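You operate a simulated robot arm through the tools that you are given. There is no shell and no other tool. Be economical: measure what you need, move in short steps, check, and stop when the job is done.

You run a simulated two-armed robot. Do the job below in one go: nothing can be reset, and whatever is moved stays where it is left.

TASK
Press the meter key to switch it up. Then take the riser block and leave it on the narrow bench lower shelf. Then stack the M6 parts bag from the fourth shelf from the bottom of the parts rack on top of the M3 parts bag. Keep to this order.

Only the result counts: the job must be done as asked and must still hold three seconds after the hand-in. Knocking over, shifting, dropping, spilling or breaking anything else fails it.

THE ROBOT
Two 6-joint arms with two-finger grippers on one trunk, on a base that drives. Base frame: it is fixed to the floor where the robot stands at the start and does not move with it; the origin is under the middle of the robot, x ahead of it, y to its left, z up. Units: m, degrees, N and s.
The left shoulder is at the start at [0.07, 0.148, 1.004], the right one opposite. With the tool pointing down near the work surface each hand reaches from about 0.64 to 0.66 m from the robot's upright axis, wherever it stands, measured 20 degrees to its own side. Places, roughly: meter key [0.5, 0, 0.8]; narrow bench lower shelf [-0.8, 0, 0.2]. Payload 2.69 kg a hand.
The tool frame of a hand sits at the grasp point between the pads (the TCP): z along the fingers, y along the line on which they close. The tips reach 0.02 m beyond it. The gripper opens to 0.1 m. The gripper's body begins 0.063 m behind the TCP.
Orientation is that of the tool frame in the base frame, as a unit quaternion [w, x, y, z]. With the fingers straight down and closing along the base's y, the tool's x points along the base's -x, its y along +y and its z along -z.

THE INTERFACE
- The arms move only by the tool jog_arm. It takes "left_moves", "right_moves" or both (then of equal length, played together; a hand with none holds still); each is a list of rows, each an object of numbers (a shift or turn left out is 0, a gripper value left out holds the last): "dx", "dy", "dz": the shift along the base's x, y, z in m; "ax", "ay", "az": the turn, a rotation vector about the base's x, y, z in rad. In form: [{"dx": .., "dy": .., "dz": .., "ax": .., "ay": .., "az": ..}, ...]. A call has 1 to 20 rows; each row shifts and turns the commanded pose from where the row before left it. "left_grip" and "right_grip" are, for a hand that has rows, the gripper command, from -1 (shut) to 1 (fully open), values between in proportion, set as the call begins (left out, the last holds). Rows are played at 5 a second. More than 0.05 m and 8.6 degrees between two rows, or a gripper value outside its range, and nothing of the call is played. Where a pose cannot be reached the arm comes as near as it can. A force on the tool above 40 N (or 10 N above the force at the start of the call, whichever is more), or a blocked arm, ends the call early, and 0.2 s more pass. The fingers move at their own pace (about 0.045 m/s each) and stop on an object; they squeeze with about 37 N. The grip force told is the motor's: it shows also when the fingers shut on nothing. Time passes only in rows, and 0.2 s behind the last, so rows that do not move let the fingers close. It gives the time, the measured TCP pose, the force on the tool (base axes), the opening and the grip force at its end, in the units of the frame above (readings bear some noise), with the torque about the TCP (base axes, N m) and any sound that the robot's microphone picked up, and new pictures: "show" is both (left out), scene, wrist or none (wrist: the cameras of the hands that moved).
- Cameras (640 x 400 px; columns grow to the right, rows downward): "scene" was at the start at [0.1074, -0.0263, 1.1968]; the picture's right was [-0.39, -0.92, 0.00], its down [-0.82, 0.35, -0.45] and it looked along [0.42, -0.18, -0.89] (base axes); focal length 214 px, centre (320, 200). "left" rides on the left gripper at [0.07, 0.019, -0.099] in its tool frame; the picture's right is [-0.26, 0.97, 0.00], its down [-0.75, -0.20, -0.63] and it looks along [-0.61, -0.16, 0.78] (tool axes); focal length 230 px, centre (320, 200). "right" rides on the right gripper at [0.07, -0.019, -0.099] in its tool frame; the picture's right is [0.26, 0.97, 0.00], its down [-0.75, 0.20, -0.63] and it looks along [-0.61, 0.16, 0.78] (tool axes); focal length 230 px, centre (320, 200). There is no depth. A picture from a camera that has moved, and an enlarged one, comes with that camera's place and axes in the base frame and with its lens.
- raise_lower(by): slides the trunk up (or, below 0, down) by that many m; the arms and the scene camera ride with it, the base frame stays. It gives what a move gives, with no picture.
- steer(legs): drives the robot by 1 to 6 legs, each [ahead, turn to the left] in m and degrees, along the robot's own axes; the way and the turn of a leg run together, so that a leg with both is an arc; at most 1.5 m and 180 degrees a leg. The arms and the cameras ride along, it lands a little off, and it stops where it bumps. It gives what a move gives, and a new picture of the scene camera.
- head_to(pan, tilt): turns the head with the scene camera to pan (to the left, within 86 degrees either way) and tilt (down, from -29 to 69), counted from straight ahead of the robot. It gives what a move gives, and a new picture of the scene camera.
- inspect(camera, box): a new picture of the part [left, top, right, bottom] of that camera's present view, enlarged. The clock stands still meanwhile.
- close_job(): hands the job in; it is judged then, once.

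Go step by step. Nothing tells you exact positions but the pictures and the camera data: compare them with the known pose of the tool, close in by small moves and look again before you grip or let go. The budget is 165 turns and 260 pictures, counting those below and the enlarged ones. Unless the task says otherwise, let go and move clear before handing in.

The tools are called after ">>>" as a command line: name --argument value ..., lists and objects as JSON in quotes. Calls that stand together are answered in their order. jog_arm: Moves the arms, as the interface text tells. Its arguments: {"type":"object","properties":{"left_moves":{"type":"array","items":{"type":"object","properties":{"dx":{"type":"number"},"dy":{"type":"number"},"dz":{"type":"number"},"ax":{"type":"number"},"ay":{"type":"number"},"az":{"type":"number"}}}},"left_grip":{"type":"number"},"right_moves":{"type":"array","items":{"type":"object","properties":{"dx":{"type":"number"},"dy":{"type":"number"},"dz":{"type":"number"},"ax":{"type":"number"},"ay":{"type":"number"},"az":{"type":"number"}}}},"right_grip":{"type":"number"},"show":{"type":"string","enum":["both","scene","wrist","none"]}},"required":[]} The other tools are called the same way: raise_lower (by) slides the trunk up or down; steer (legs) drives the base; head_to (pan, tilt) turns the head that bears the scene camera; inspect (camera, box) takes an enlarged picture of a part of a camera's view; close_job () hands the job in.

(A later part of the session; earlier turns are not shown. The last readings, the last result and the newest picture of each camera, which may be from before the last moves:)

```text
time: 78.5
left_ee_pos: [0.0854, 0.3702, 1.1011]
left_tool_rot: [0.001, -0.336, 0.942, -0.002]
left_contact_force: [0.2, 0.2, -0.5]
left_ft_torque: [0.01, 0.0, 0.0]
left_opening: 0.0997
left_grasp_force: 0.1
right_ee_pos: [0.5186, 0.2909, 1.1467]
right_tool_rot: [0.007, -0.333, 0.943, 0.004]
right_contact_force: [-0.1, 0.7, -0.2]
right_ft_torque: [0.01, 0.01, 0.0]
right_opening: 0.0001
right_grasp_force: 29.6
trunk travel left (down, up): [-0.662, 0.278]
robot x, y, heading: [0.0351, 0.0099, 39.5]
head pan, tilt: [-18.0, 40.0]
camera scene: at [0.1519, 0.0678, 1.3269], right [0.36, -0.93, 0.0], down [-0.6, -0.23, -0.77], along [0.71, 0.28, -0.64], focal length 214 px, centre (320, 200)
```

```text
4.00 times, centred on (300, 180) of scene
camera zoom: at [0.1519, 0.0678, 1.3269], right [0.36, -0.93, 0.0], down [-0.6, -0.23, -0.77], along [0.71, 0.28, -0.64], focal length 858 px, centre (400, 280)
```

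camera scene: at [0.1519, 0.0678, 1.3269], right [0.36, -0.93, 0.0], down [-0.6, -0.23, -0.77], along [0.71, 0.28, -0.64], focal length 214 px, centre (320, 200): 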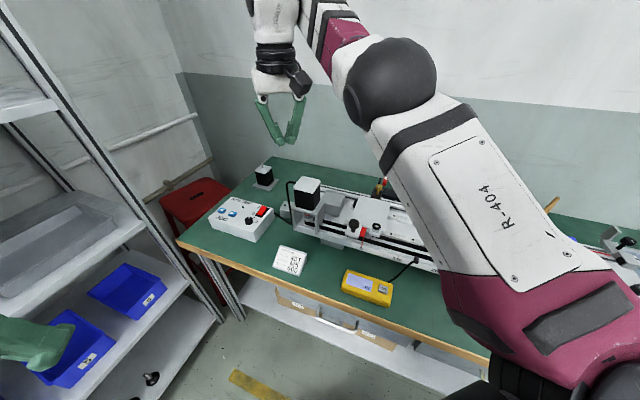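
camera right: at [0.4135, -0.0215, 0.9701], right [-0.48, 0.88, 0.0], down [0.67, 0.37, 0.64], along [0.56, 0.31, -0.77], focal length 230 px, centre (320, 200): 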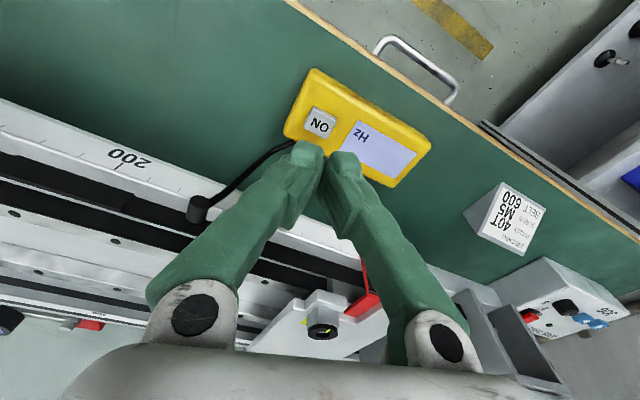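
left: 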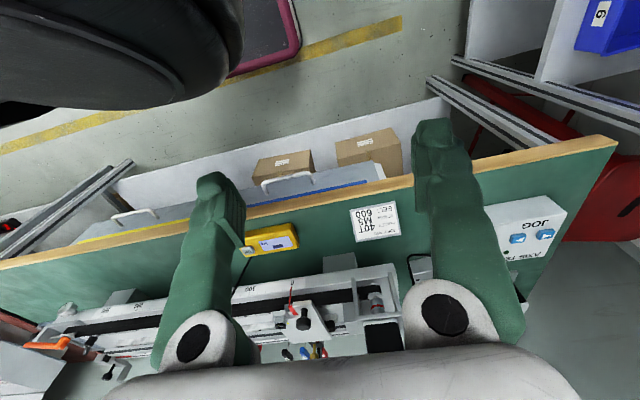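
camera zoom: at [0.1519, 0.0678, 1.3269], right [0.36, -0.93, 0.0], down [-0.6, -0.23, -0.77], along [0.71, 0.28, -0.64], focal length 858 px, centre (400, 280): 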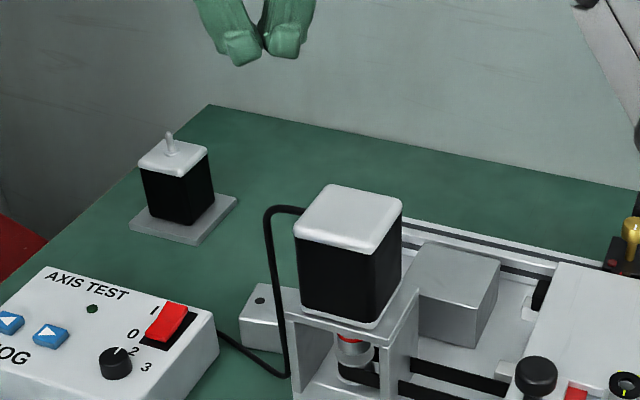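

>>> inspect --camera "right" --box '[230, 90, 390, 190]'

>>> inspect --camera "scene" --box '[270, 165, 350, 225]'

>>> head_to --pan -55 --tilt 30

>>> inspect --camera "scene" --box '[300, 60, 620, 260]'

```text
4.00 times, centred on (310, 140) of right
camera zoom: at [0.476, 0.2301, 1.2437], right [-0.81, 0.59, 0.0], down [0.45, 0.62, 0.64], along [0.38, 0.52, -0.77], focal length 920 px, centre (360, 440)
```

zoom: 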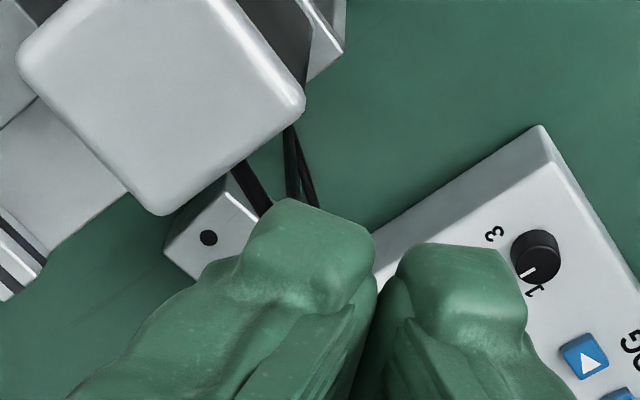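

```text
6.67 times, centred on (310, 195) of scene
camera zoom: at [0.1519, 0.0678, 1.3269], right [0.36, -0.93, 0.0], down [-0.6, -0.23, -0.77], along [0.71, 0.28, -0.64], focal length 1430 px, centre (387, 233)
```

zoom: 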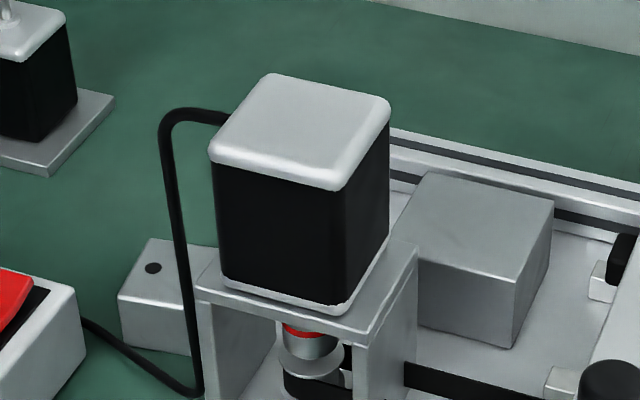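

```text
time: 79.6
left_ee_pos: [0.0863, 0.3692, 1.1]
left_tool_rot: [0.002, -0.336, 0.942, -0.001]
left_contact_force: [0.8, 0.9, 0.1]
left_ft_torque: [0.0, -0.03, 0.02]
left_opening: 0.1001
left_grasp_force: 0.1
right_ee_pos: [0.5192, 0.2913, 1.1456]
right_tool_rot: [0.006, -0.333, 0.943, 0.004]
right_contact_force: [1.2, -0.4, 0.0]
right_ft_torque: [0.04, 0.0, 0.0]
right_opening: 0.0001
right_grasp_force: 29.4
trunk travel left (down, up): [-0.662, 0.278]
robot x, y, heading: [0.0353, 0.0073, 39.3]
head pan, tilt: [-55.0, 30.0]
camera scene: at [0.1598, 0.0124, 1.3423], right [-0.27, -0.96, 0.0], down [-0.48, 0.14, -0.87], along [0.83, -0.23, -0.5], focal length 214 px, centre (320, 200)
```

scene: 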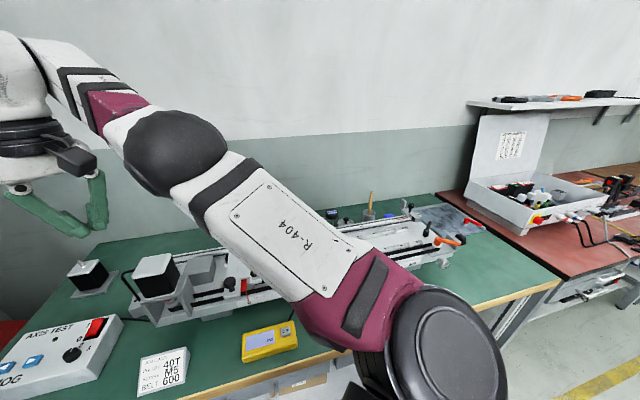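

```text
2.00 times, centred on (460, 160) of scene
camera zoom: at [0.1598, 0.0124, 1.3423], right [-0.27, -0.96, 0.0], down [-0.48, 0.14, -0.87], along [0.83, -0.23, -0.5], focal length 429 px, centre (40, 280)
```

zoom: 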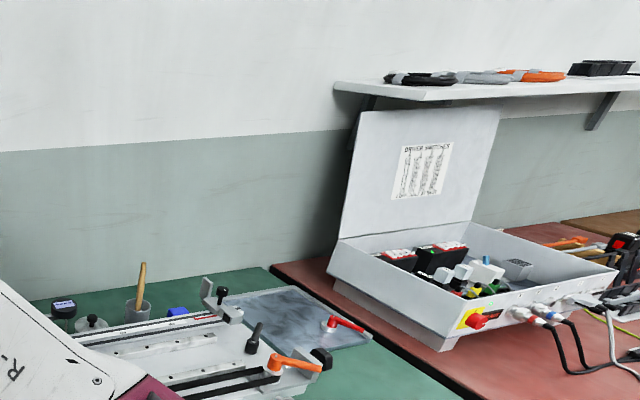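

The block is about 60×63×43 mm, centred near (0.654, 0.2205), top z≈0.894, with free gaps on its ±y sides. I'll open the gripper partly and turn it so it closes along base y.

>>> jog_arm --right_grip 0.75 --right_moves '[{"az": -0.136}, {"az": -0.136}, {"az": -0.136}, {"az": -0.136}, {"az": -0.136}, {}]' --show "wrist"

```text
time: 81.0
left_ee_pos: [0.0866, 0.3702, 1.1015]
left_tool_rot: [0.001, -0.337, 0.942, -0.001]
left_contact_force: [0.7, -0.6, -1.0]
left_ft_torque: [0.02, 0.0, -0.01]
left_opening: 0.1
left_grasp_force: 0.1
right_ee_pos: [0.5191, 0.2898, 1.1445]
right_tool_rot: [0.008, 0.001, 1.0, 0.003]
right_contact_force: [0.0, 0.0, 0.5]
right_ft_torque: [-0.02, 0.05, -0.02]
right_opening: 0.0875
right_grasp_force: 0.1
trunk travel left (down, up): [-0.662, 0.278]
robot x, y, heading: [0.0385, 0.0105, 39.2]
head pan, tilt: [-55.0, 30.0]
camera right: at [0.4481, 0.2706, 1.2428], right [-0.26, 0.97, 0.0], down [0.74, 0.2, 0.64], along [0.62, 0.16, -0.77], focal length 230 px, centre (320, 200)
```

right: 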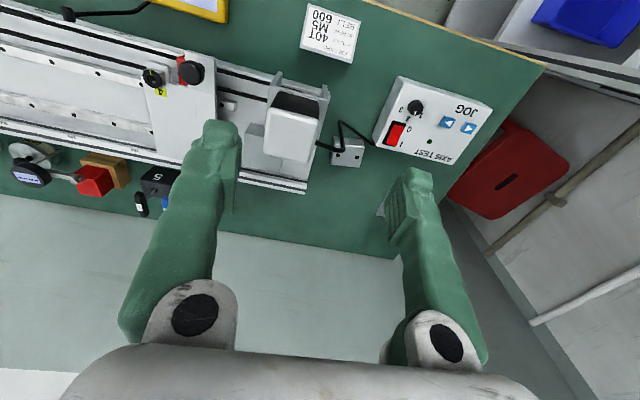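

Wrist yaw works. Small base move so the block sits in the arm's working band.

>>> steer --legs '[[0, -6.2], [0.048, 0], [0, -2]]'

>>> jog_arm --right_moves '[{"az": 0.143}, {"dz": -0.03}, {"dz": -0.03}, {"dz": -0.03}, {}]' --show "wrist"

```text
time: 82.8
left_ee_pos: [0.1817, 0.3886, 1.1005]
left_tool_rot: [0.0, -0.27, 0.963, -0.003]
left_contact_force: [1.5, 0.1, -0.1]
left_ft_torque: [-0.04, 0.07, 0.0]
left_opening: 0.0998
left_grasp_force: 0.0
right_ee_pos: [0.6, 0.2501, 1.1411]
right_tool_rot: [0.006, 0.07, 0.998, 0.001]
right_contact_force: [0.4, -0.3, -0.2]
right_ft_torque: [0.0, 0.05, 0.03]
right_opening: 0.0873
right_grasp_force: 0.0
trunk travel left (down, up): [-0.662, 0.278]
robot x, y, heading: [0.0763, 0.0336, 31.2]
head pan, tilt: [-55.0, 30.0]
camera scene: at [0.206, 0.0259, 1.3416], right [-0.4, -0.92, 0.01], down [-0.46, 0.2, -0.86], along [0.79, -0.35, -0.5], focal length 214 px, centre (320, 200)
```

scene: 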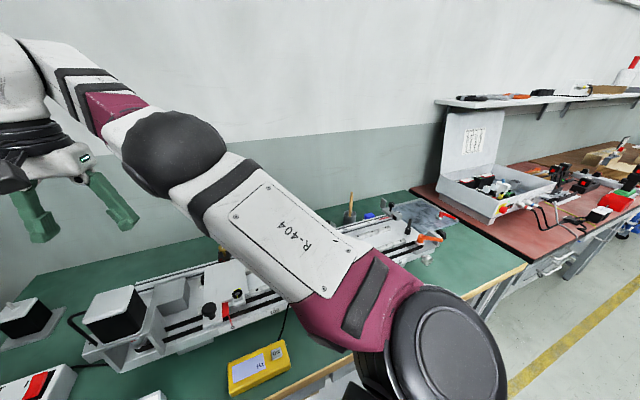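

```text
time: 84.0
left_ee_pos: [0.1773, 0.3859, 1.1011]
left_tool_rot: [0.001, -0.269, 0.963, -0.001]
left_contact_force: [-1.0, -0.5, -1.0]
left_ft_torque: [-0.01, -0.03, 0.02]
left_opening: 0.1001
left_grasp_force: 0.0
right_ee_pos: [0.6164, 0.2662, 1.0642]
right_tool_rot: [0.008, -0.001, 1.0, 0.002]
right_contact_force: [0.1, 0.2, -0.4]
right_ft_torque: [-0.01, 0.01, 0.01]
right_opening: 0.0875
right_grasp_force: 0.2
right hand out of reach, approached as far as the arm can: row 2, 3, 4
trunk travel left (down, up): [-0.662, 0.278]
robot x, y, heading: [0.0757, 0.0293, 31.1]
head pan, tilt: [-55.0, 30.0]
camera right: at [0.5456, 0.2469, 1.1622], right [-0.26, 0.97, 0.0], down [0.74, 0.2, 0.64], along [0.62, 0.17, -0.77], focal length 230 px, centre (320, 200)
```

right: 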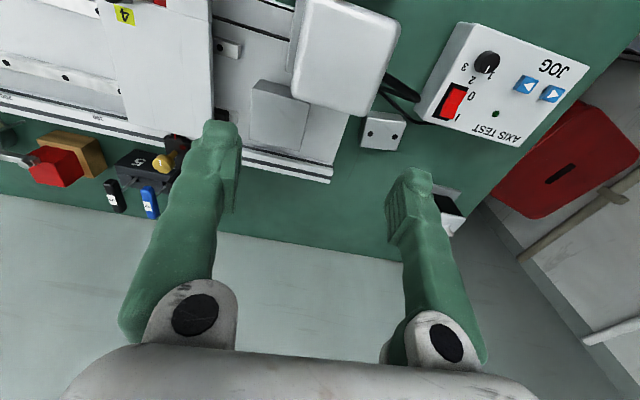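

>>> jog_arm --right_moves '[{"dx": 0.01, "dy": -0.015}, {"dx": 0.01, "dy": -0.015}, {"dx": 0.012, "dy": -0.016}, {}]' --show "wrist"

```text
time: 85.0
left_ee_pos: [0.1785, 0.3861, 1.1006]
left_tool_rot: [0.001, -0.269, 0.963, -0.001]
left_contact_force: [0.5, 0.2, 0.3]
left_ft_torque: [-0.02, 0.0, 0.03]
left_opening: 0.0999
left_grasp_force: 0.1
right_ee_pos: [0.6541, 0.2241, 1.0662]
right_tool_rot: [0.008, -0.001, 1.0, 0.001]
right_contact_force: [0.0, 0.4, 0.6]
right_ft_torque: [0.0, -0.01, 0.01]
right_opening: 0.0876
right_grasp_force: 0.2
right hand out of reach, approached as far as the arm can: row 1, 2
trunk travel left (down, up): [-0.662, 0.278]
robot x, y, heading: [0.0744, 0.0318, 31.2]
head pan, tilt: [-55.0, 30.0]
camera right: at [0.5834, 0.2042, 1.1638], right [-0.26, 0.97, 0.0], down [0.74, 0.2, 0.64], along [0.62, 0.17, -0.77], focal length 230 px, centre (320, 200)
```

right: 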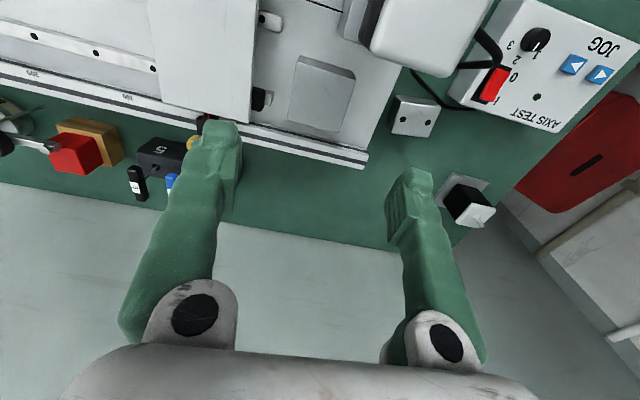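

Well aligned over the block. Shift 6 mm nearer and lower by the trunk, checking midway.

>>> jog_arm --right_moves '[{"dx": -0.006}, {}]' --show "none"

>>> raise_lower --by -0.11

>>> inspect --camera "right" --box '[0, 0, 640, 400]'

```text
time: 85.6
left_ee_pos: [0.1775, 0.3865, 1.1011]
left_tool_rot: [0.001, -0.27, 0.963, -0.002]
left_contact_force: [-0.3, -0.2, -0.6]
left_ft_torque: [0.01, 0.0, 0.01]
left_opening: 0.1001
left_grasp_force: 0.1
right_ee_pos: [0.6511, 0.2266, 1.0668]
right_tool_rot: [0.007, -0.001, 1.0, 0.0]
right_contact_force: [-0.3, 0.2, 0.5]
right_ft_torque: [0.01, 0.04, 0.05]
right_opening: 0.0875
right_grasp_force: 0.1
right hand out of reach, approached as far as the arm can: row 1
trunk travel left (down, up): [-0.662, 0.278]
robot x, y, heading: [0.0779, 0.0325, 31.0]
head pan, tilt: [-55.0, 30.0]
```

```text
time: 87.0
left_ee_pos: [0.1783, 0.3855, 0.9905]
left_tool_rot: [0.001, -0.269, 0.963, -0.002]
left_contact_force: [0.1, -1.2, -0.2]
left_ft_torque: [0.0, 0.01, -0.03]
left_opening: 0.0997
left_grasp_force: 0.1
right_ee_pos: [0.6514, 0.2265, 0.9572]
right_tool_rot: [0.007, 0.0, 1.0, 0.001]
right_contact_force: [-0.4, -0.5, 0.8]
right_ft_torque: [-0.01, -0.02, -0.01]
right_opening: 0.0875
right_grasp_force: 0.0
trunk travel left (down, up): [-0.552, 0.388]
robot x, y, heading: [0.0778, 0.034, 31.2]
head pan, tilt: [-55.0, 30.0]
```

```text
1.00 times, centred on (320, 200) of right (not enlarged: the box is as wide or as high as the picture)
camera zoom: at [0.5806, 0.2067, 1.055], right [-0.26, 0.97, 0.0], down [0.74, 0.2, 0.64], along [0.62, 0.17, -0.77], focal length 230 px, centre (320, 200)
```

zoom: 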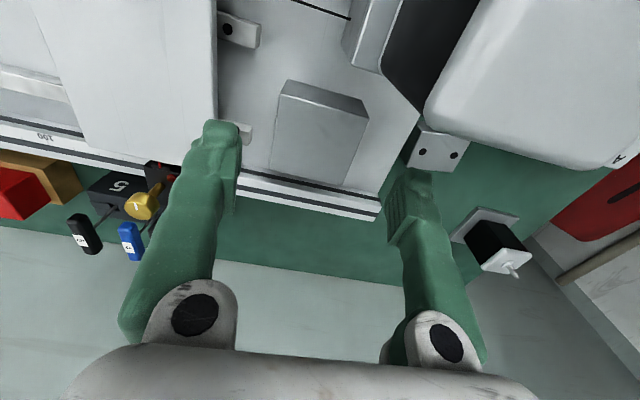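

>>> jog_arm --right_moves '[{"dy": -0.003}, {}]' --show "none"

>>> raise_lower --by -0.045

>>> inspect --camera "right" --box '[160, 50, 480, 250]'

```text
time: 87.6
left_ee_pos: [0.1767, 0.3863, 0.9917]
left_tool_rot: [0.002, -0.269, 0.963, -0.001]
left_contact_force: [-0.5, 0.7, -0.2]
left_ft_torque: [-0.02, 0.01, -0.04]
left_opening: 0.1001
left_grasp_force: 0.0
right_ee_pos: [0.653, 0.223, 0.9583]
right_tool_rot: [0.007, -0.001, 1.0, 0.0]
right_contact_force: [1.1, -0.4, -0.1]
right_ft_torque: [-0.04, -0.02, 0.04]
right_opening: 0.0876
right_grasp_force: 0.0
trunk travel left (down, up): [-0.552, 0.388]
robot x, y, heading: [0.0748, 0.0319, 31.0]
head pan, tilt: [-55.0, 30.0]
```

```text
time: 88.5
left_ee_pos: [0.1766, 0.3865, 0.947]
left_tool_rot: [0.002, -0.269, 0.963, -0.002]
left_contact_force: [0.4, -0.5, 1.0]
left_ft_torque: [-0.01, -0.01, 0.0]
left_opening: 0.1001
left_grasp_force: 0.1
right_ee_pos: [0.6528, 0.2246, 0.912]
right_tool_rot: [0.007, -0.001, 1.0, 0.001]
right_contact_force: [0.0, 1.3, 0.2]
right_ft_torque: [0.0, 0.02, -0.01]
right_opening: 0.0878
right_grasp_force: 0.0
trunk travel left (down, up): [-0.507, 0.433]
robot x, y, heading: [0.0745, 0.0357, 31.1]
head pan, tilt: [-55.0, 30.0]
```

```text
2.00 times, centred on (320, 150) of right
camera zoom: at [0.5824, 0.2039, 1.0106], right [-0.26, 0.97, 0.0], down [0.74, 0.2, 0.64], along [0.62, 0.16, -0.77], focal length 460 px, centre (320, 300)
```

zoom: 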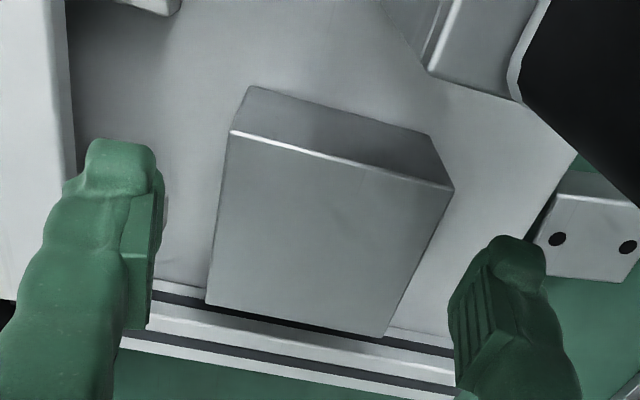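

>>> raise_lower --by -0.02

>>> raise_lower --by -0.012

>>> inspect --camera "right" --box '[160, 50, 480, 250]'

```text
time: 89.2
left_ee_pos: [0.1773, 0.3861, 0.9244]
left_tool_rot: [0.002, -0.268, 0.963, -0.001]
left_contact_force: [-0.5, 0.3, -0.5]
left_ft_torque: [0.03, 0.0, -0.01]
left_opening: 0.0999
left_grasp_force: 0.2
right_ee_pos: [0.6532, 0.2238, 0.8916]
right_tool_rot: [0.007, -0.001, 1.0, 0.001]
right_contact_force: [-0.1, 0.2, -0.4]
right_ft_torque: [-0.02, 0.0, -0.01]
right_opening: 0.0873
right_grasp_force: 0.1
trunk travel left (down, up): [-0.487, 0.453]
robot x, y, heading: [0.0756, 0.0344, 31.3]
head pan, tilt: [-55.0, 30.0]
```

```text
time: 89.8
left_ee_pos: [0.177, 0.3866, 0.9135]
left_tool_rot: [0.001, -0.269, 0.963, -0.001]
left_contact_force: [0.4, -0.6, 0.0]
left_ft_torque: [0.02, -0.02, -0.01]
left_opening: 0.1002
left_grasp_force: 0.1
right_ee_pos: [0.653, 0.2236, 0.8801]
right_tool_rot: [0.007, -0.002, 1.0, 0.001]
right_contact_force: [-0.2, -0.9, 0.1]
right_ft_torque: [0.04, 0.0, -0.04]
right_opening: 0.0876
right_grasp_force: 0.0
trunk travel left (down, up): [-0.475, 0.465]
robot x, y, heading: [0.0788, 0.0333, 31.4]
head pan, tilt: [-55.0, 30.0]
```

```text
2.00 times, centred on (320, 150) of right
camera zoom: at [0.5824, 0.204, 0.9785], right [-0.26, 0.97, 0.0], down [0.74, 0.2, 0.64], along [0.62, 0.16, -0.77], focal length 460 px, centre (320, 300)
```

zoom: 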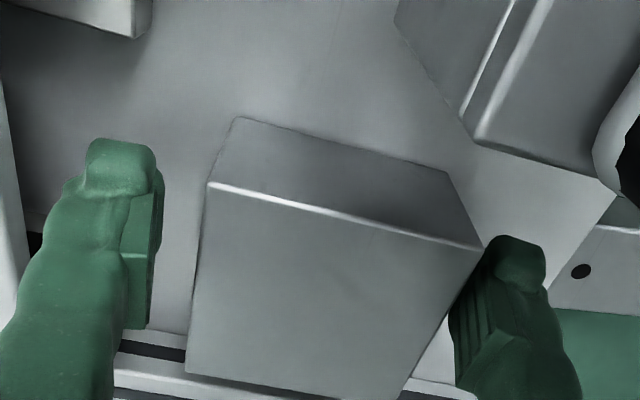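

Nudge 5 mm to centre on the block, then close.

>>> jog_arm --right_moves '[{"dy": 0.005}, {}]' --show "none"

>>> jog_arm --right_grip -1 --right_moves '[{}, {}, {}, {}, {}]' --show "wrist"

```text
time: 90.4
left_ee_pos: [0.1777, 0.3853, 0.915]
left_tool_rot: [0.002, -0.269, 0.963, -0.001]
left_contact_force: [0.2, 0.1, -0.2]
left_ft_torque: [-0.03, 0.0, -0.01]
left_opening: 0.1001
left_grasp_force: 0.1
right_ee_pos: [0.6501, 0.2272, 0.8797]
right_tool_rot: [0.007, -0.001, 1.0, 0.0]
right_contact_force: [0.4, 0.3, 0.5]
right_ft_torque: [-0.01, -0.04, 0.02]
right_opening: 0.0875
right_grasp_force: 0.1
trunk travel left (down, up): [-0.475, 0.465]
robot x, y, heading: [0.0787, 0.0354, 31.2]
head pan, tilt: [-55.0, 30.0]
```

```text
time: 91.6
left_ee_pos: [0.1775, 0.3853, 0.9144]
left_tool_rot: [0.003, -0.268, 0.963, -0.001]
left_contact_force: [0.5, 0.0, -0.6]
left_ft_torque: [0.02, -0.01, 0.0]
left_opening: 0.0998
left_grasp_force: 0.1
right_ee_pos: [0.6512, 0.2252, 0.8793]
right_tool_rot: [0.006, 0.001, 1.0, 0.001]
right_contact_force: [-1.4, -3.8, -2.0]
right_ft_torque: [-0.16, 0.02, -0.29]
right_opening: 0.0678
right_grasp_force: 45.0
trunk travel left (down, up): [-0.475, 0.465]
robot x, y, heading: [0.0759, 0.0332, 31.1]
head pan, tilt: [-55.0, 30.0]
camera right: at [0.5808, 0.2063, 0.9779], right [-0.26, 0.97, 0.0], down [0.74, 0.2, 0.64], along [0.62, 0.16, -0.77], focal length 230 px, centre (320, 200)
```

right: 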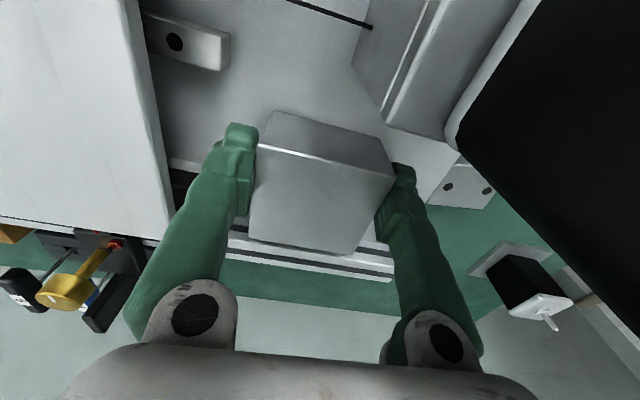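

Gripped (opening 0.068). Lift gently by the trunk to test whether the block is free.

>>> raise_lower --by 0.015

>>> inspect --camera "right" --box '[160, 50, 480, 250]'

```text
time: 92.0
left_ee_pos: [0.1795, 0.3863, 0.9219]
left_tool_rot: [0.0, -0.269, 0.963, -0.001]
left_contact_force: [0.0, -0.5, -0.3]
left_ft_torque: [0.02, 0.0, -0.01]
left_opening: 0.1001
left_grasp_force: 0.1
right_ee_pos: [0.6518, 0.2265, 0.8793]
right_tool_rot: [-0.002, 0.0, 1.0, -0.005]
right_contact_force: [6.4, 0.5, -4.5]
right_ft_torque: [0.07, 1.18, 0.28]
right_opening: 0.0677
right_grasp_force: 45.2
trunk travel left (down, up): [-0.483, 0.457]
robot x, y, heading: [0.0784, 0.0333, 31.1]
head pan, tilt: [-55.0, 30.0]
stopped: the force on the tool passed its limit at 48 N (the readings are from after the stop); the commanded pose is now the measured one
```

```text
2.00 times, centred on (320, 150) of right
camera zoom: at [0.5826, 0.2075, 0.9797], right [-0.26, 0.97, -0.01], down [0.75, 0.21, 0.62], along [0.6, 0.15, -0.78], focal length 460 px, centre (320, 300)
```

zoom: 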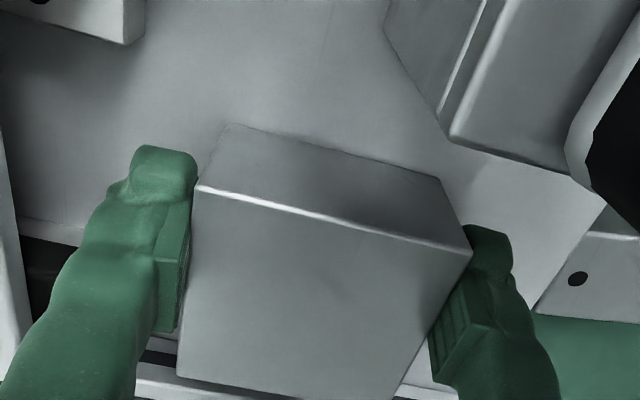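

The block is fixed to the axis, so it isn't the riser. Release and rise straight up.

>>> jog_arm --right_grip 0.75 --right_moves '[{}, {}, {}]' --show "none"

>>> raise_lower --by 0.15

>>> inspect --camera "right" --box '[0, 0, 640, 400]'

>>> inspect --camera "scene" --box '[0, 200, 320, 400]'

```text
time: 92.8
left_ee_pos: [0.1767, 0.3859, 0.9229]
left_tool_rot: [0.001, -0.27, 0.963, -0.001]
left_contact_force: [0.0, 0.1, -0.4]
left_ft_torque: [0.02, -0.01, -0.01]
left_opening: 0.1
left_grasp_force: 0.0
right_ee_pos: [0.6486, 0.2252, 0.8819]
right_tool_rot: [-0.001, 0.0, 1.0, -0.005]
right_contact_force: [0.8, -0.1, 0.3]
right_ft_torque: [0.0, 0.03, -0.02]
right_opening: 0.0877
right_grasp_force: 0.0
trunk travel left (down, up): [-0.483, 0.457]
robot x, y, heading: [0.0758, 0.0347, 31.2]
head pan, tilt: [-55.0, 30.0]
```

```text
time: 94.6
left_ee_pos: [0.1785, 0.3864, 1.0721]
left_tool_rot: [0.0, -0.27, 0.963, -0.001]
left_contact_force: [-0.1, 0.3, -0.5]
left_ft_torque: [0.03, 0.01, -0.01]
left_opening: 0.1
left_grasp_force: 0.0
right_ee_pos: [0.6481, 0.2254, 1.0309]
right_tool_rot: [-0.002, 0.0, 1.0, -0.004]
right_contact_force: [0.4, 0.3, 0.6]
right_ft_torque: [-0.02, 0.03, -0.02]
right_opening: 0.0874
right_grasp_force: 0.1
trunk travel left (down, up): [-0.633, 0.307]
robot x, y, heading: [0.0771, 0.0291, 31.1]
head pan, tilt: [-55.0, 30.0]
```

```text
1.00 times, centred on (320, 200) of right (not enlarged: the box is as wide or as high as the picture)
camera zoom: at [0.5801, 0.2076, 1.131], right [-0.26, 0.97, -0.01], down [0.75, 0.21, 0.63], along [0.61, 0.16, -0.78], focal length 230 px, centre (320, 200)
```

zoom: 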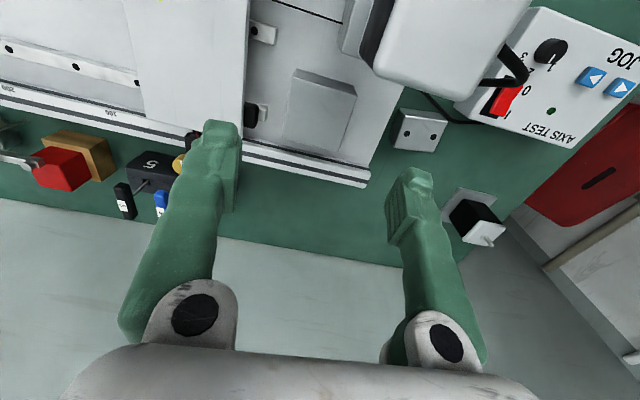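

```text
2.00 times, centred on (160, 300) of scene
camera zoom: at [0.2004, 0.0213, 1.3133], right [-0.4, -0.92, 0.0], down [-0.46, 0.2, -0.87], along [0.79, -0.35, -0.5], focal length 429 px, centre (640, 0)
```

zoom: 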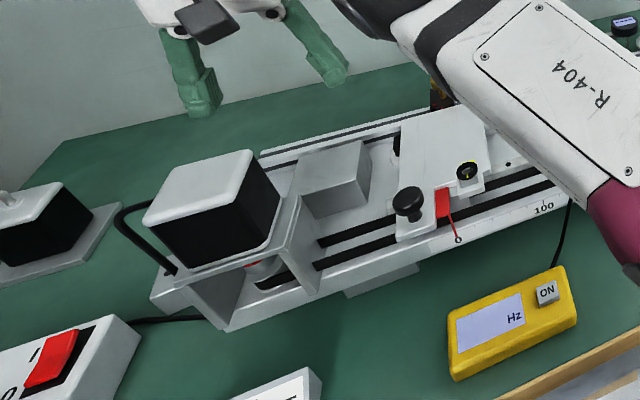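

Look for the riser elsewhere: red bench, wall shelf, cart.

>>> raise_lower --by 0.29

>>> head_to --pan -65 --tilt 25

>>> inspect --camera "scene" --box '[320, 100, 640, 300]'

>>> inspect --camera "scene" --box '[180, 130, 420, 280]'

```text
time: 97.5
left_ee_pos: [0.1758, 0.3869, 1.3602]
left_tool_rot: [0.001, -0.27, 0.963, -0.002]
left_contact_force: [0.1, -0.9, 0.1]
left_ft_torque: [0.01, -0.05, -0.01]
left_opening: 0.0999
left_grasp_force: 0.1
right_ee_pos: [0.6496, 0.2267, 1.3204]
right_tool_rot: [-0.001, 0.0, 1.0, -0.004]
right_contact_force: [0.2, 0.4, -0.8]
right_ft_torque: [-0.04, -0.03, 0.02]
right_opening: 0.0875
right_grasp_force: 0.1
trunk travel left (down, up): [-0.923, 0.017]
robot x, y, heading: [0.0747, 0.0333, 31.2]
head pan, tilt: [-55.0, 30.0]
```

```text
time: 98.2
left_ee_pos: [0.1772, 0.3846, 1.3629]
left_tool_rot: [0.002, -0.27, 0.963, -0.001]
left_contact_force: [-0.3, -1.1, -0.5]
left_ft_torque: [0.03, -0.01, -0.01]
left_opening: 0.1001
left_grasp_force: 0.1
right_ee_pos: [0.6485, 0.2254, 1.321]
right_tool_rot: [0.0, 0.0, 1.0, -0.004]
right_contact_force: [-0.4, 0.1, 0.2]
right_ft_torque: [-0.02, 0.0, 0.0]
right_opening: 0.0873
right_grasp_force: 0.0
trunk travel left (down, up): [-0.923, 0.017]
robot x, y, heading: [0.0776, 0.037, 31.0]
head pan, tilt: [-65.0, 25.0]
camera scene: at [0.1941, 0.0065, 1.6113], right [-0.56, -0.83, 0.0], down [-0.35, 0.23, -0.91], along [0.75, -0.5, -0.42], focal length 214 px, centre (320, 200)
```

scene: 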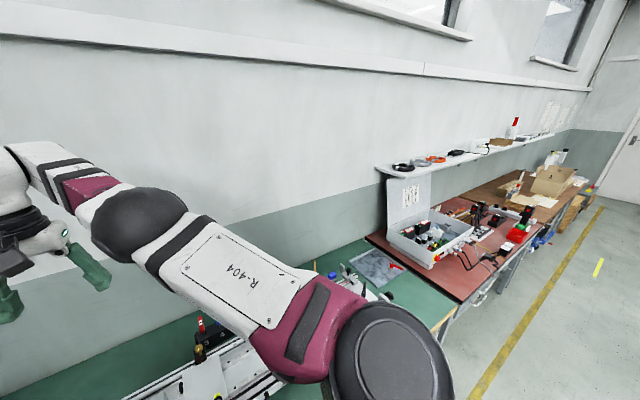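

```text
2.00 times, centred on (480, 200) of scene
camera zoom: at [0.1941, 0.0065, 1.6113], right [-0.56, -0.83, 0.0], down [-0.35, 0.23, -0.91], along [0.75, -0.5, -0.42], focal length 429 px, centre (0, 200)
```

zoom: 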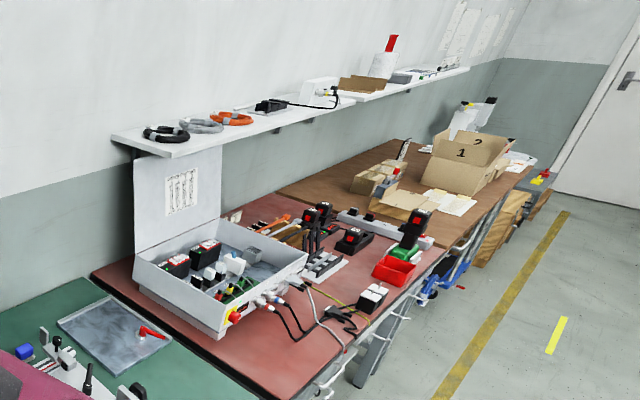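

```text
2.67 times, centred on (300, 205) of scene
camera zoom: at [0.1941, 0.0065, 1.6113], right [-0.56, -0.83, 0.0], down [-0.35, 0.23, -0.91], along [0.75, -0.5, -0.42], focal length 572 px, centre (373, 187)
```

zoom: 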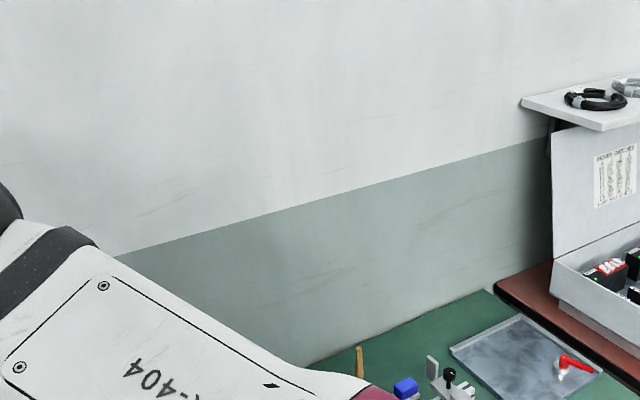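

>>> inspect --camera "right" --box '[0, 0, 320, 200]'

>>> inspect --camera "right" --box '[120, 60, 240, 135]'

>>> inspect --camera "left" --box '[0, 0, 640, 400]'

```text
2.00 times, centred on (160, 100) of right
camera zoom: at [0.58, 0.2075, 1.4212], right [-0.26, 0.97, -0.01], down [0.75, 0.21, 0.63], along [0.61, 0.16, -0.78], focal length 460 px, centre (640, 400)
```

zoom: 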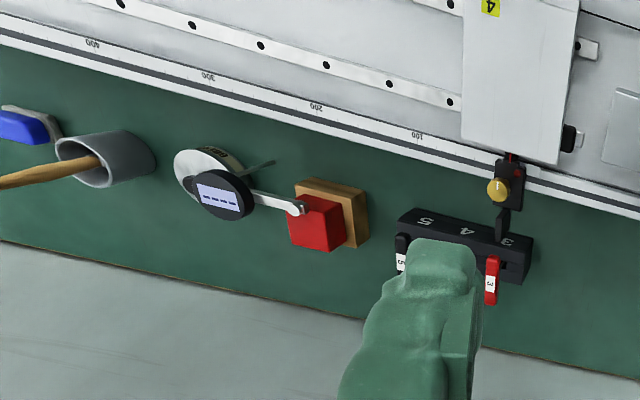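

```text
5.33 times, centred on (180, 98) of right
camera zoom: at [0.58, 0.2075, 1.4212], right [-0.26, 0.97, -0.01], down [0.75, 0.21, 0.63], along [0.61, 0.16, -0.78], focal length 1227 px, centre (1067, 747)
```

zoom: 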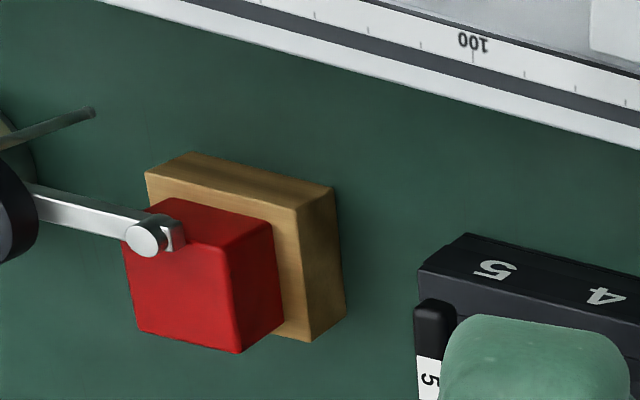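

```text
1.00 times, centred on (320, 200) of left (not enlarged: the box is as wide or as high as the picture)
camera zoom: at [0.1074, 0.3644, 1.4612], right [-0.28, 0.96, 0.0], down [0.74, 0.22, 0.63], along [0.61, 0.18, -0.77], focal length 230 px, centre (320, 200)
```

zoom: 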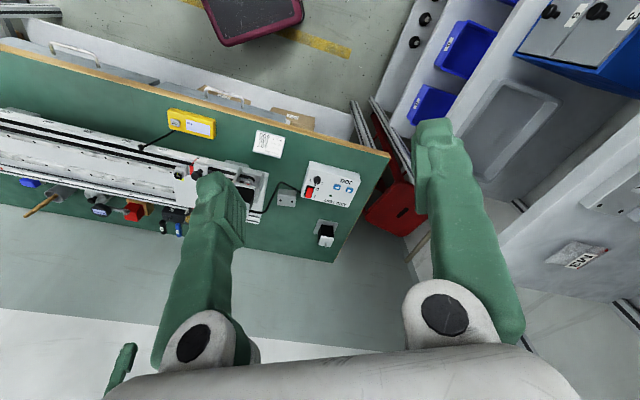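

>>> steer --legs '[[-0.18, 0], [0, -95]]'

>>> head_to --pan -20 --tilt 25

>>> inspect --camera "scene" --box '[0, 60, 320, 260]'

>>> inspect --camera "scene" --box '[320, 60, 640, 260]'

```text
time: 103.6
left_ee_pos: [0.2673, -0.1738, 1.3624]
left_tool_rot: [-0.001, 0.502, 0.865, -0.003]
left_contact_force: [-0.5, -0.6, 0.1]
left_ft_torque: [-0.01, 0.0, 0.0]
left_opening: 0.0997
left_grasp_force: 0.0
right_ee_pos: [0.0946, -0.6418, 1.3224]
right_tool_rot: [-0.004, 0.717, 0.697, -0.002]
right_contact_force: [0.1, 0.3, 0.0]
right_ft_torque: [-0.01, -0.02, -0.01]
right_opening: 0.0876
right_grasp_force: 0.2
trunk travel left (down, up): [-0.923, 0.017]
robot x, y, heading: [-0.0844, -0.0617, -60.3]
head pan, tilt: [-65.0, 25.0]
camera scene: at [-0.1118, -0.183, 1.6114], right [-0.82, 0.58, 0.0], down [0.24, 0.34, -0.91], along [-0.52, -0.74, -0.42], focal length 214 px, centre (320, 200)
```

scene: 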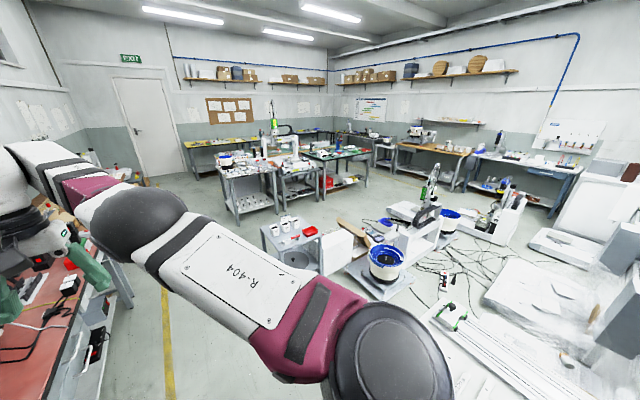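

```text
time: 104.7
left_ee_pos: [0.266, -0.1743, 1.3621]
left_tool_rot: [0.0, 0.502, 0.865, -0.002]
left_contact_force: [0.0, -0.2, -0.1]
left_ft_torque: [0.0, 0.01, 0.0]
left_opening: 0.0999
left_grasp_force: 0.1
right_ee_pos: [0.0944, -0.6416, 1.3214]
right_tool_rot: [-0.004, 0.716, 0.698, -0.003]
right_contact_force: [-0.2, 0.4, -0.1]
right_ft_torque: [0.02, -0.01, 0.04]
right_opening: 0.0875
right_grasp_force: 0.1
trunk travel left (down, up): [-0.923, 0.017]
robot x, y, heading: [-0.0843, -0.0573, -60.6]
head pan, tilt: [-20.0, 25.0]
camera scene: at [-0.0439, -0.199, 1.6114], right [-0.99, -0.17, 0.0], down [-0.07, 0.42, -0.91], along [0.15, -0.89, -0.42], focal length 214 px, centre (320, 200)
```

scene: 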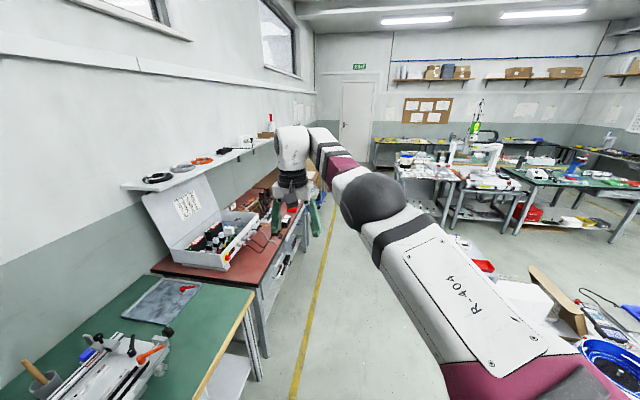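

```text
2.00 times, centred on (160, 160) of scene
camera zoom: at [-0.0439, -0.199, 1.6114], right [-0.99, -0.17, 0.0], down [-0.07, 0.42, -0.91], along [0.15, -0.89, -0.42], focal length 429 px, centre (640, 280)
```

zoom: 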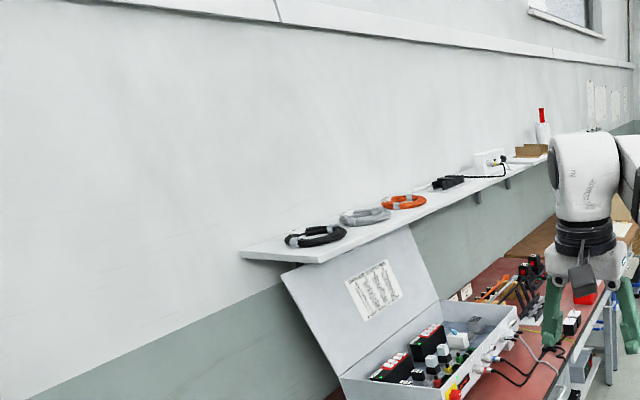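

```text
2.00 times, centred on (480, 160) of scene
camera zoom: at [-0.0439, -0.199, 1.6114], right [-0.99, -0.17, 0.0], down [-0.07, 0.42, -0.91], along [0.15, -0.89, -0.42], focal length 429 px, centre (0, 280)
```

zoom: 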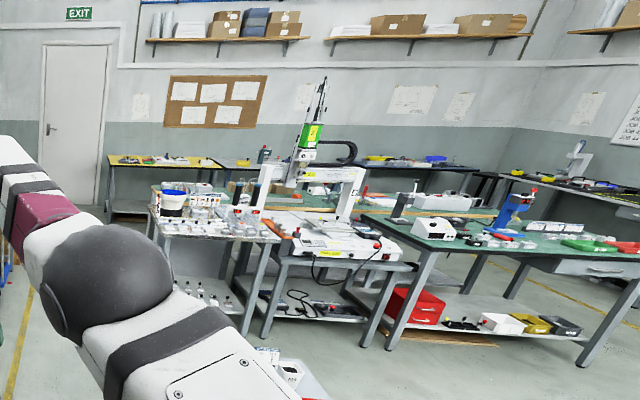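

Let me take a thorough zoomed look over the rack.

>>> steer --legs '[[0, 65]]'

>>> head_to --pan 86 --tilt 40

>>> inspect --camera "scene" --box '[0, 0, 320, 200]'

>>> inspect --camera "scene" --box '[0, 200, 320, 400]'

```text
time: 108.0
left_ee_pos: [0.1604, 0.2116, 1.362]
left_tool_rot: [0.001, -0.052, 0.999, -0.001]
left_contact_force: [0.1, -0.2, 0.9]
left_ft_torque: [0.03, 0.0, -0.02]
left_opening: 0.1003
left_grasp_force: 0.0
right_ee_pos: [0.5179, -0.1369, 1.3214]
right_tool_rot: [-0.002, 0.22, 0.975, -0.004]
right_contact_force: [0.4, -0.2, 0.4]
right_ft_torque: [0.04, -0.03, -0.01]
right_opening: 0.0873
right_grasp_force: 0.0
trunk travel left (down, up): [-0.923, 0.017]
robot x, y, heading: [-0.0796, -0.0565, 5.9]
head pan, tilt: [-20.0, 25.0]
camera scene: at [0.0554, -0.0831, 1.6113], right [-0.25, -0.97, 0.0], down [-0.41, 0.1, -0.91], along [0.88, -0.22, -0.42], focal length 214 px, centre (320, 200)
```

scene: 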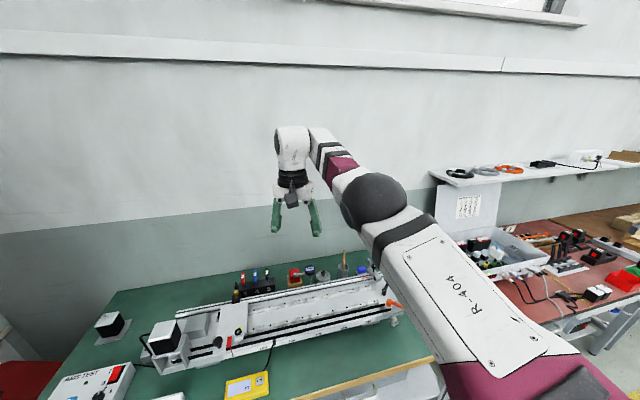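

```text
time: 109.9
left_ee_pos: [0.1606, 0.2121, 1.3624]
left_tool_rot: [0.001, -0.052, 0.999, -0.003]
left_contact_force: [0.6, -0.7, 0.7]
left_ft_torque: [0.0, -0.02, 0.01]
left_opening: 0.0998
left_grasp_force: 0.1
right_ee_pos: [0.5185, -0.1353, 1.3209]
right_tool_rot: [-0.002, 0.22, 0.975, -0.004]
right_contact_force: [-0.3, -0.7, -0.1]
right_ft_torque: [0.02, -0.02, -0.03]
right_opening: 0.0875
right_grasp_force: 0.1
trunk travel left (down, up): [-0.923, 0.017]
robot x, y, heading: [-0.0824, -0.0633, 5.6]
head pan, tilt: [85.9, 40.0]
camera scene: at [-0.0366, 0.0256, 1.588], right [1.0, 0.03, 0.0], down [0.02, -0.64, -0.77], along [-0.02, 0.77, -0.64], focal length 214 px, centre (320, 200)
```

scene: 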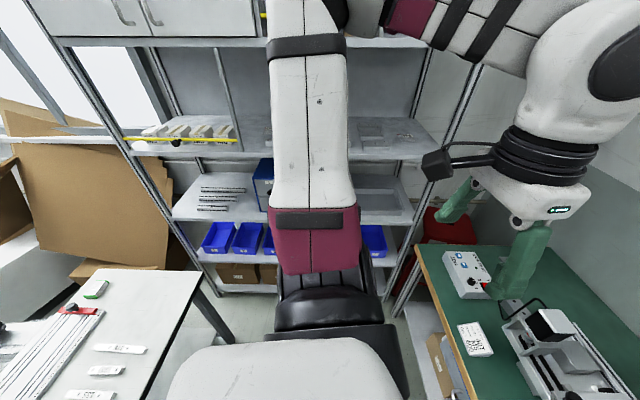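

```text
2.00 times, centred on (160, 100) of scene
camera zoom: at [-0.0366, 0.0256, 1.588], right [1.0, 0.03, 0.0], down [0.02, -0.64, -0.77], along [-0.02, 0.77, -0.64], focal length 429 px, centre (640, 400)
```

zoom: 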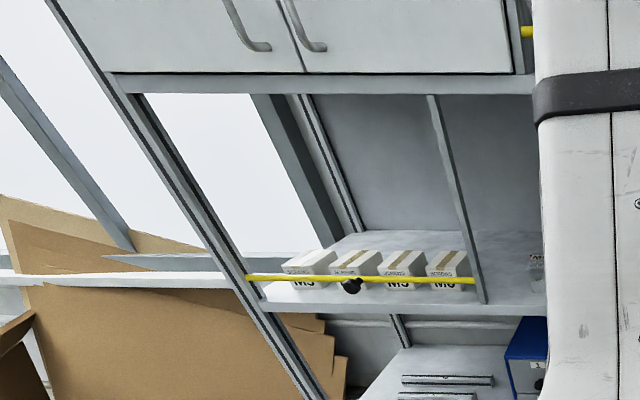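

```text
2.00 times, centred on (160, 300) of scene
camera zoom: at [-0.0366, 0.0256, 1.588], right [1.0, 0.03, 0.0], down [0.02, -0.64, -0.77], along [-0.02, 0.77, -0.64], focal length 429 px, centre (640, 0)
```

zoom: 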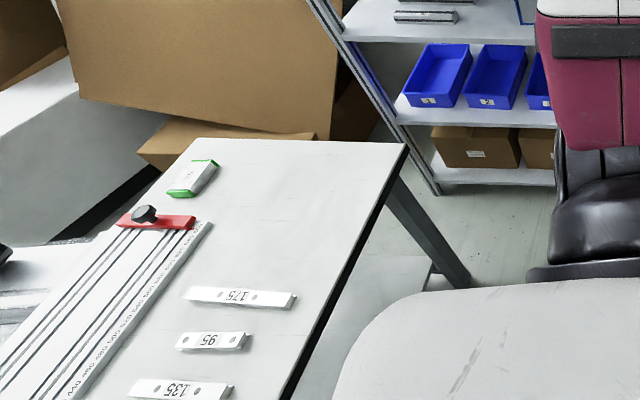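

>>> inspect --camera "scene" --box '[76, 270, 124, 300]'

>>> head_to --pan 0 --tilt 35

>>> inspect --camera "scene" --box '[225, 195, 321, 255]'

>>> inspect --camera "scene" --box '[60, 180, 260, 305]'

```text
13.33 times, centred on (100, 285) of scene
camera zoom: at [-0.0366, 0.0256, 1.588], right [1.0, 0.03, 0.0], down [0.02, -0.64, -0.77], along [-0.02, 0.77, -0.64], focal length 2860 px, centre (3253, -933)
```

zoom: 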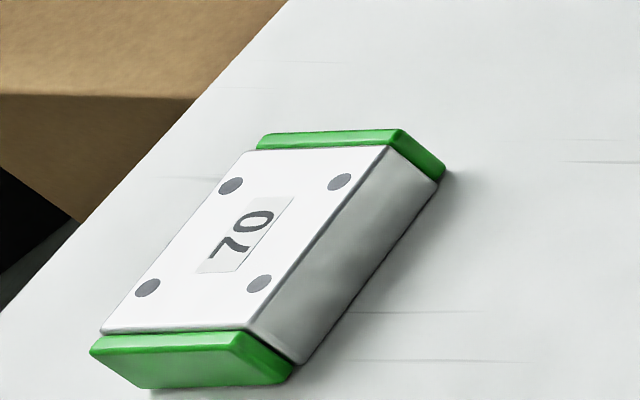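

```text
time: 111.5
left_ee_pos: [0.1584, 0.2111, 1.3617]
left_tool_rot: [0.001, -0.05, 0.999, -0.002]
left_contact_force: [-0.1, 0.6, 0.9]
left_ft_torque: [0.04, 0.0, 0.01]
left_opening: 0.1001
left_grasp_force: 0.1
right_ee_pos: [0.5172, -0.1349, 1.3234]
right_tool_rot: [-0.002, 0.22, 0.976, -0.003]
right_contact_force: [0.3, -0.1, 0.1]
right_ft_torque: [0.0, -0.01, 0.01]
right_opening: 0.0875
right_grasp_force: 0.1
trunk travel left (down, up): [-0.923, 0.017]
robot x, y, heading: [-0.0854, -0.0641, 5.6]
head pan, tilt: [0.0, 35.0]
camera scene: at [0.0535, -0.0505, 1.5956], right [0.1, -0.99, 0.0], down [-0.57, -0.06, -0.82], along [0.81, 0.08, -0.57], focal length 214 px, centre (320, 200)
```

scene: 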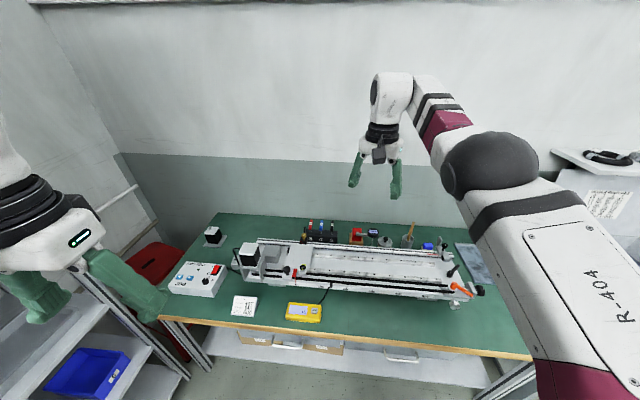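

```text
6.67 times, centred on (273, 225) of scene
camera zoom: at [0.0535, -0.0505, 1.5956], right [0.1, -0.99, 0.0], down [-0.57, -0.06, -0.82], along [0.81, 0.08, -0.57], focal length 1430 px, centre (633, 33)
```

zoom: 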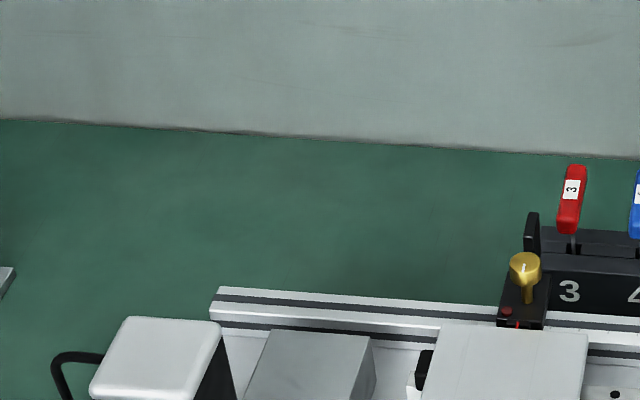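

```text
3.20 times, centred on (160, 242) of scene
camera zoom: at [0.0535, -0.0505, 1.5956], right [0.1, -0.99, 0.0], down [-0.57, -0.06, -0.82], along [0.81, 0.08, -0.57], focal length 686 px, centre (832, 64)
```

zoom: 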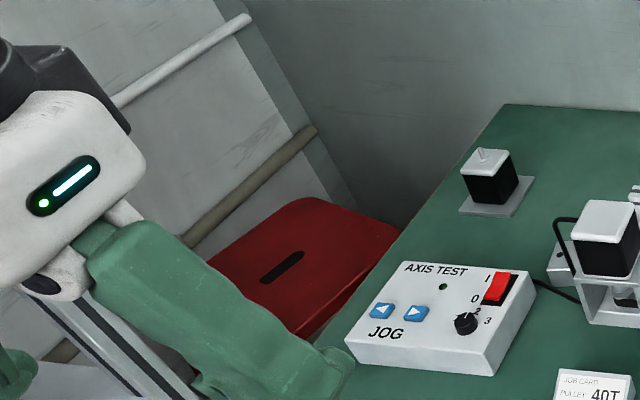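

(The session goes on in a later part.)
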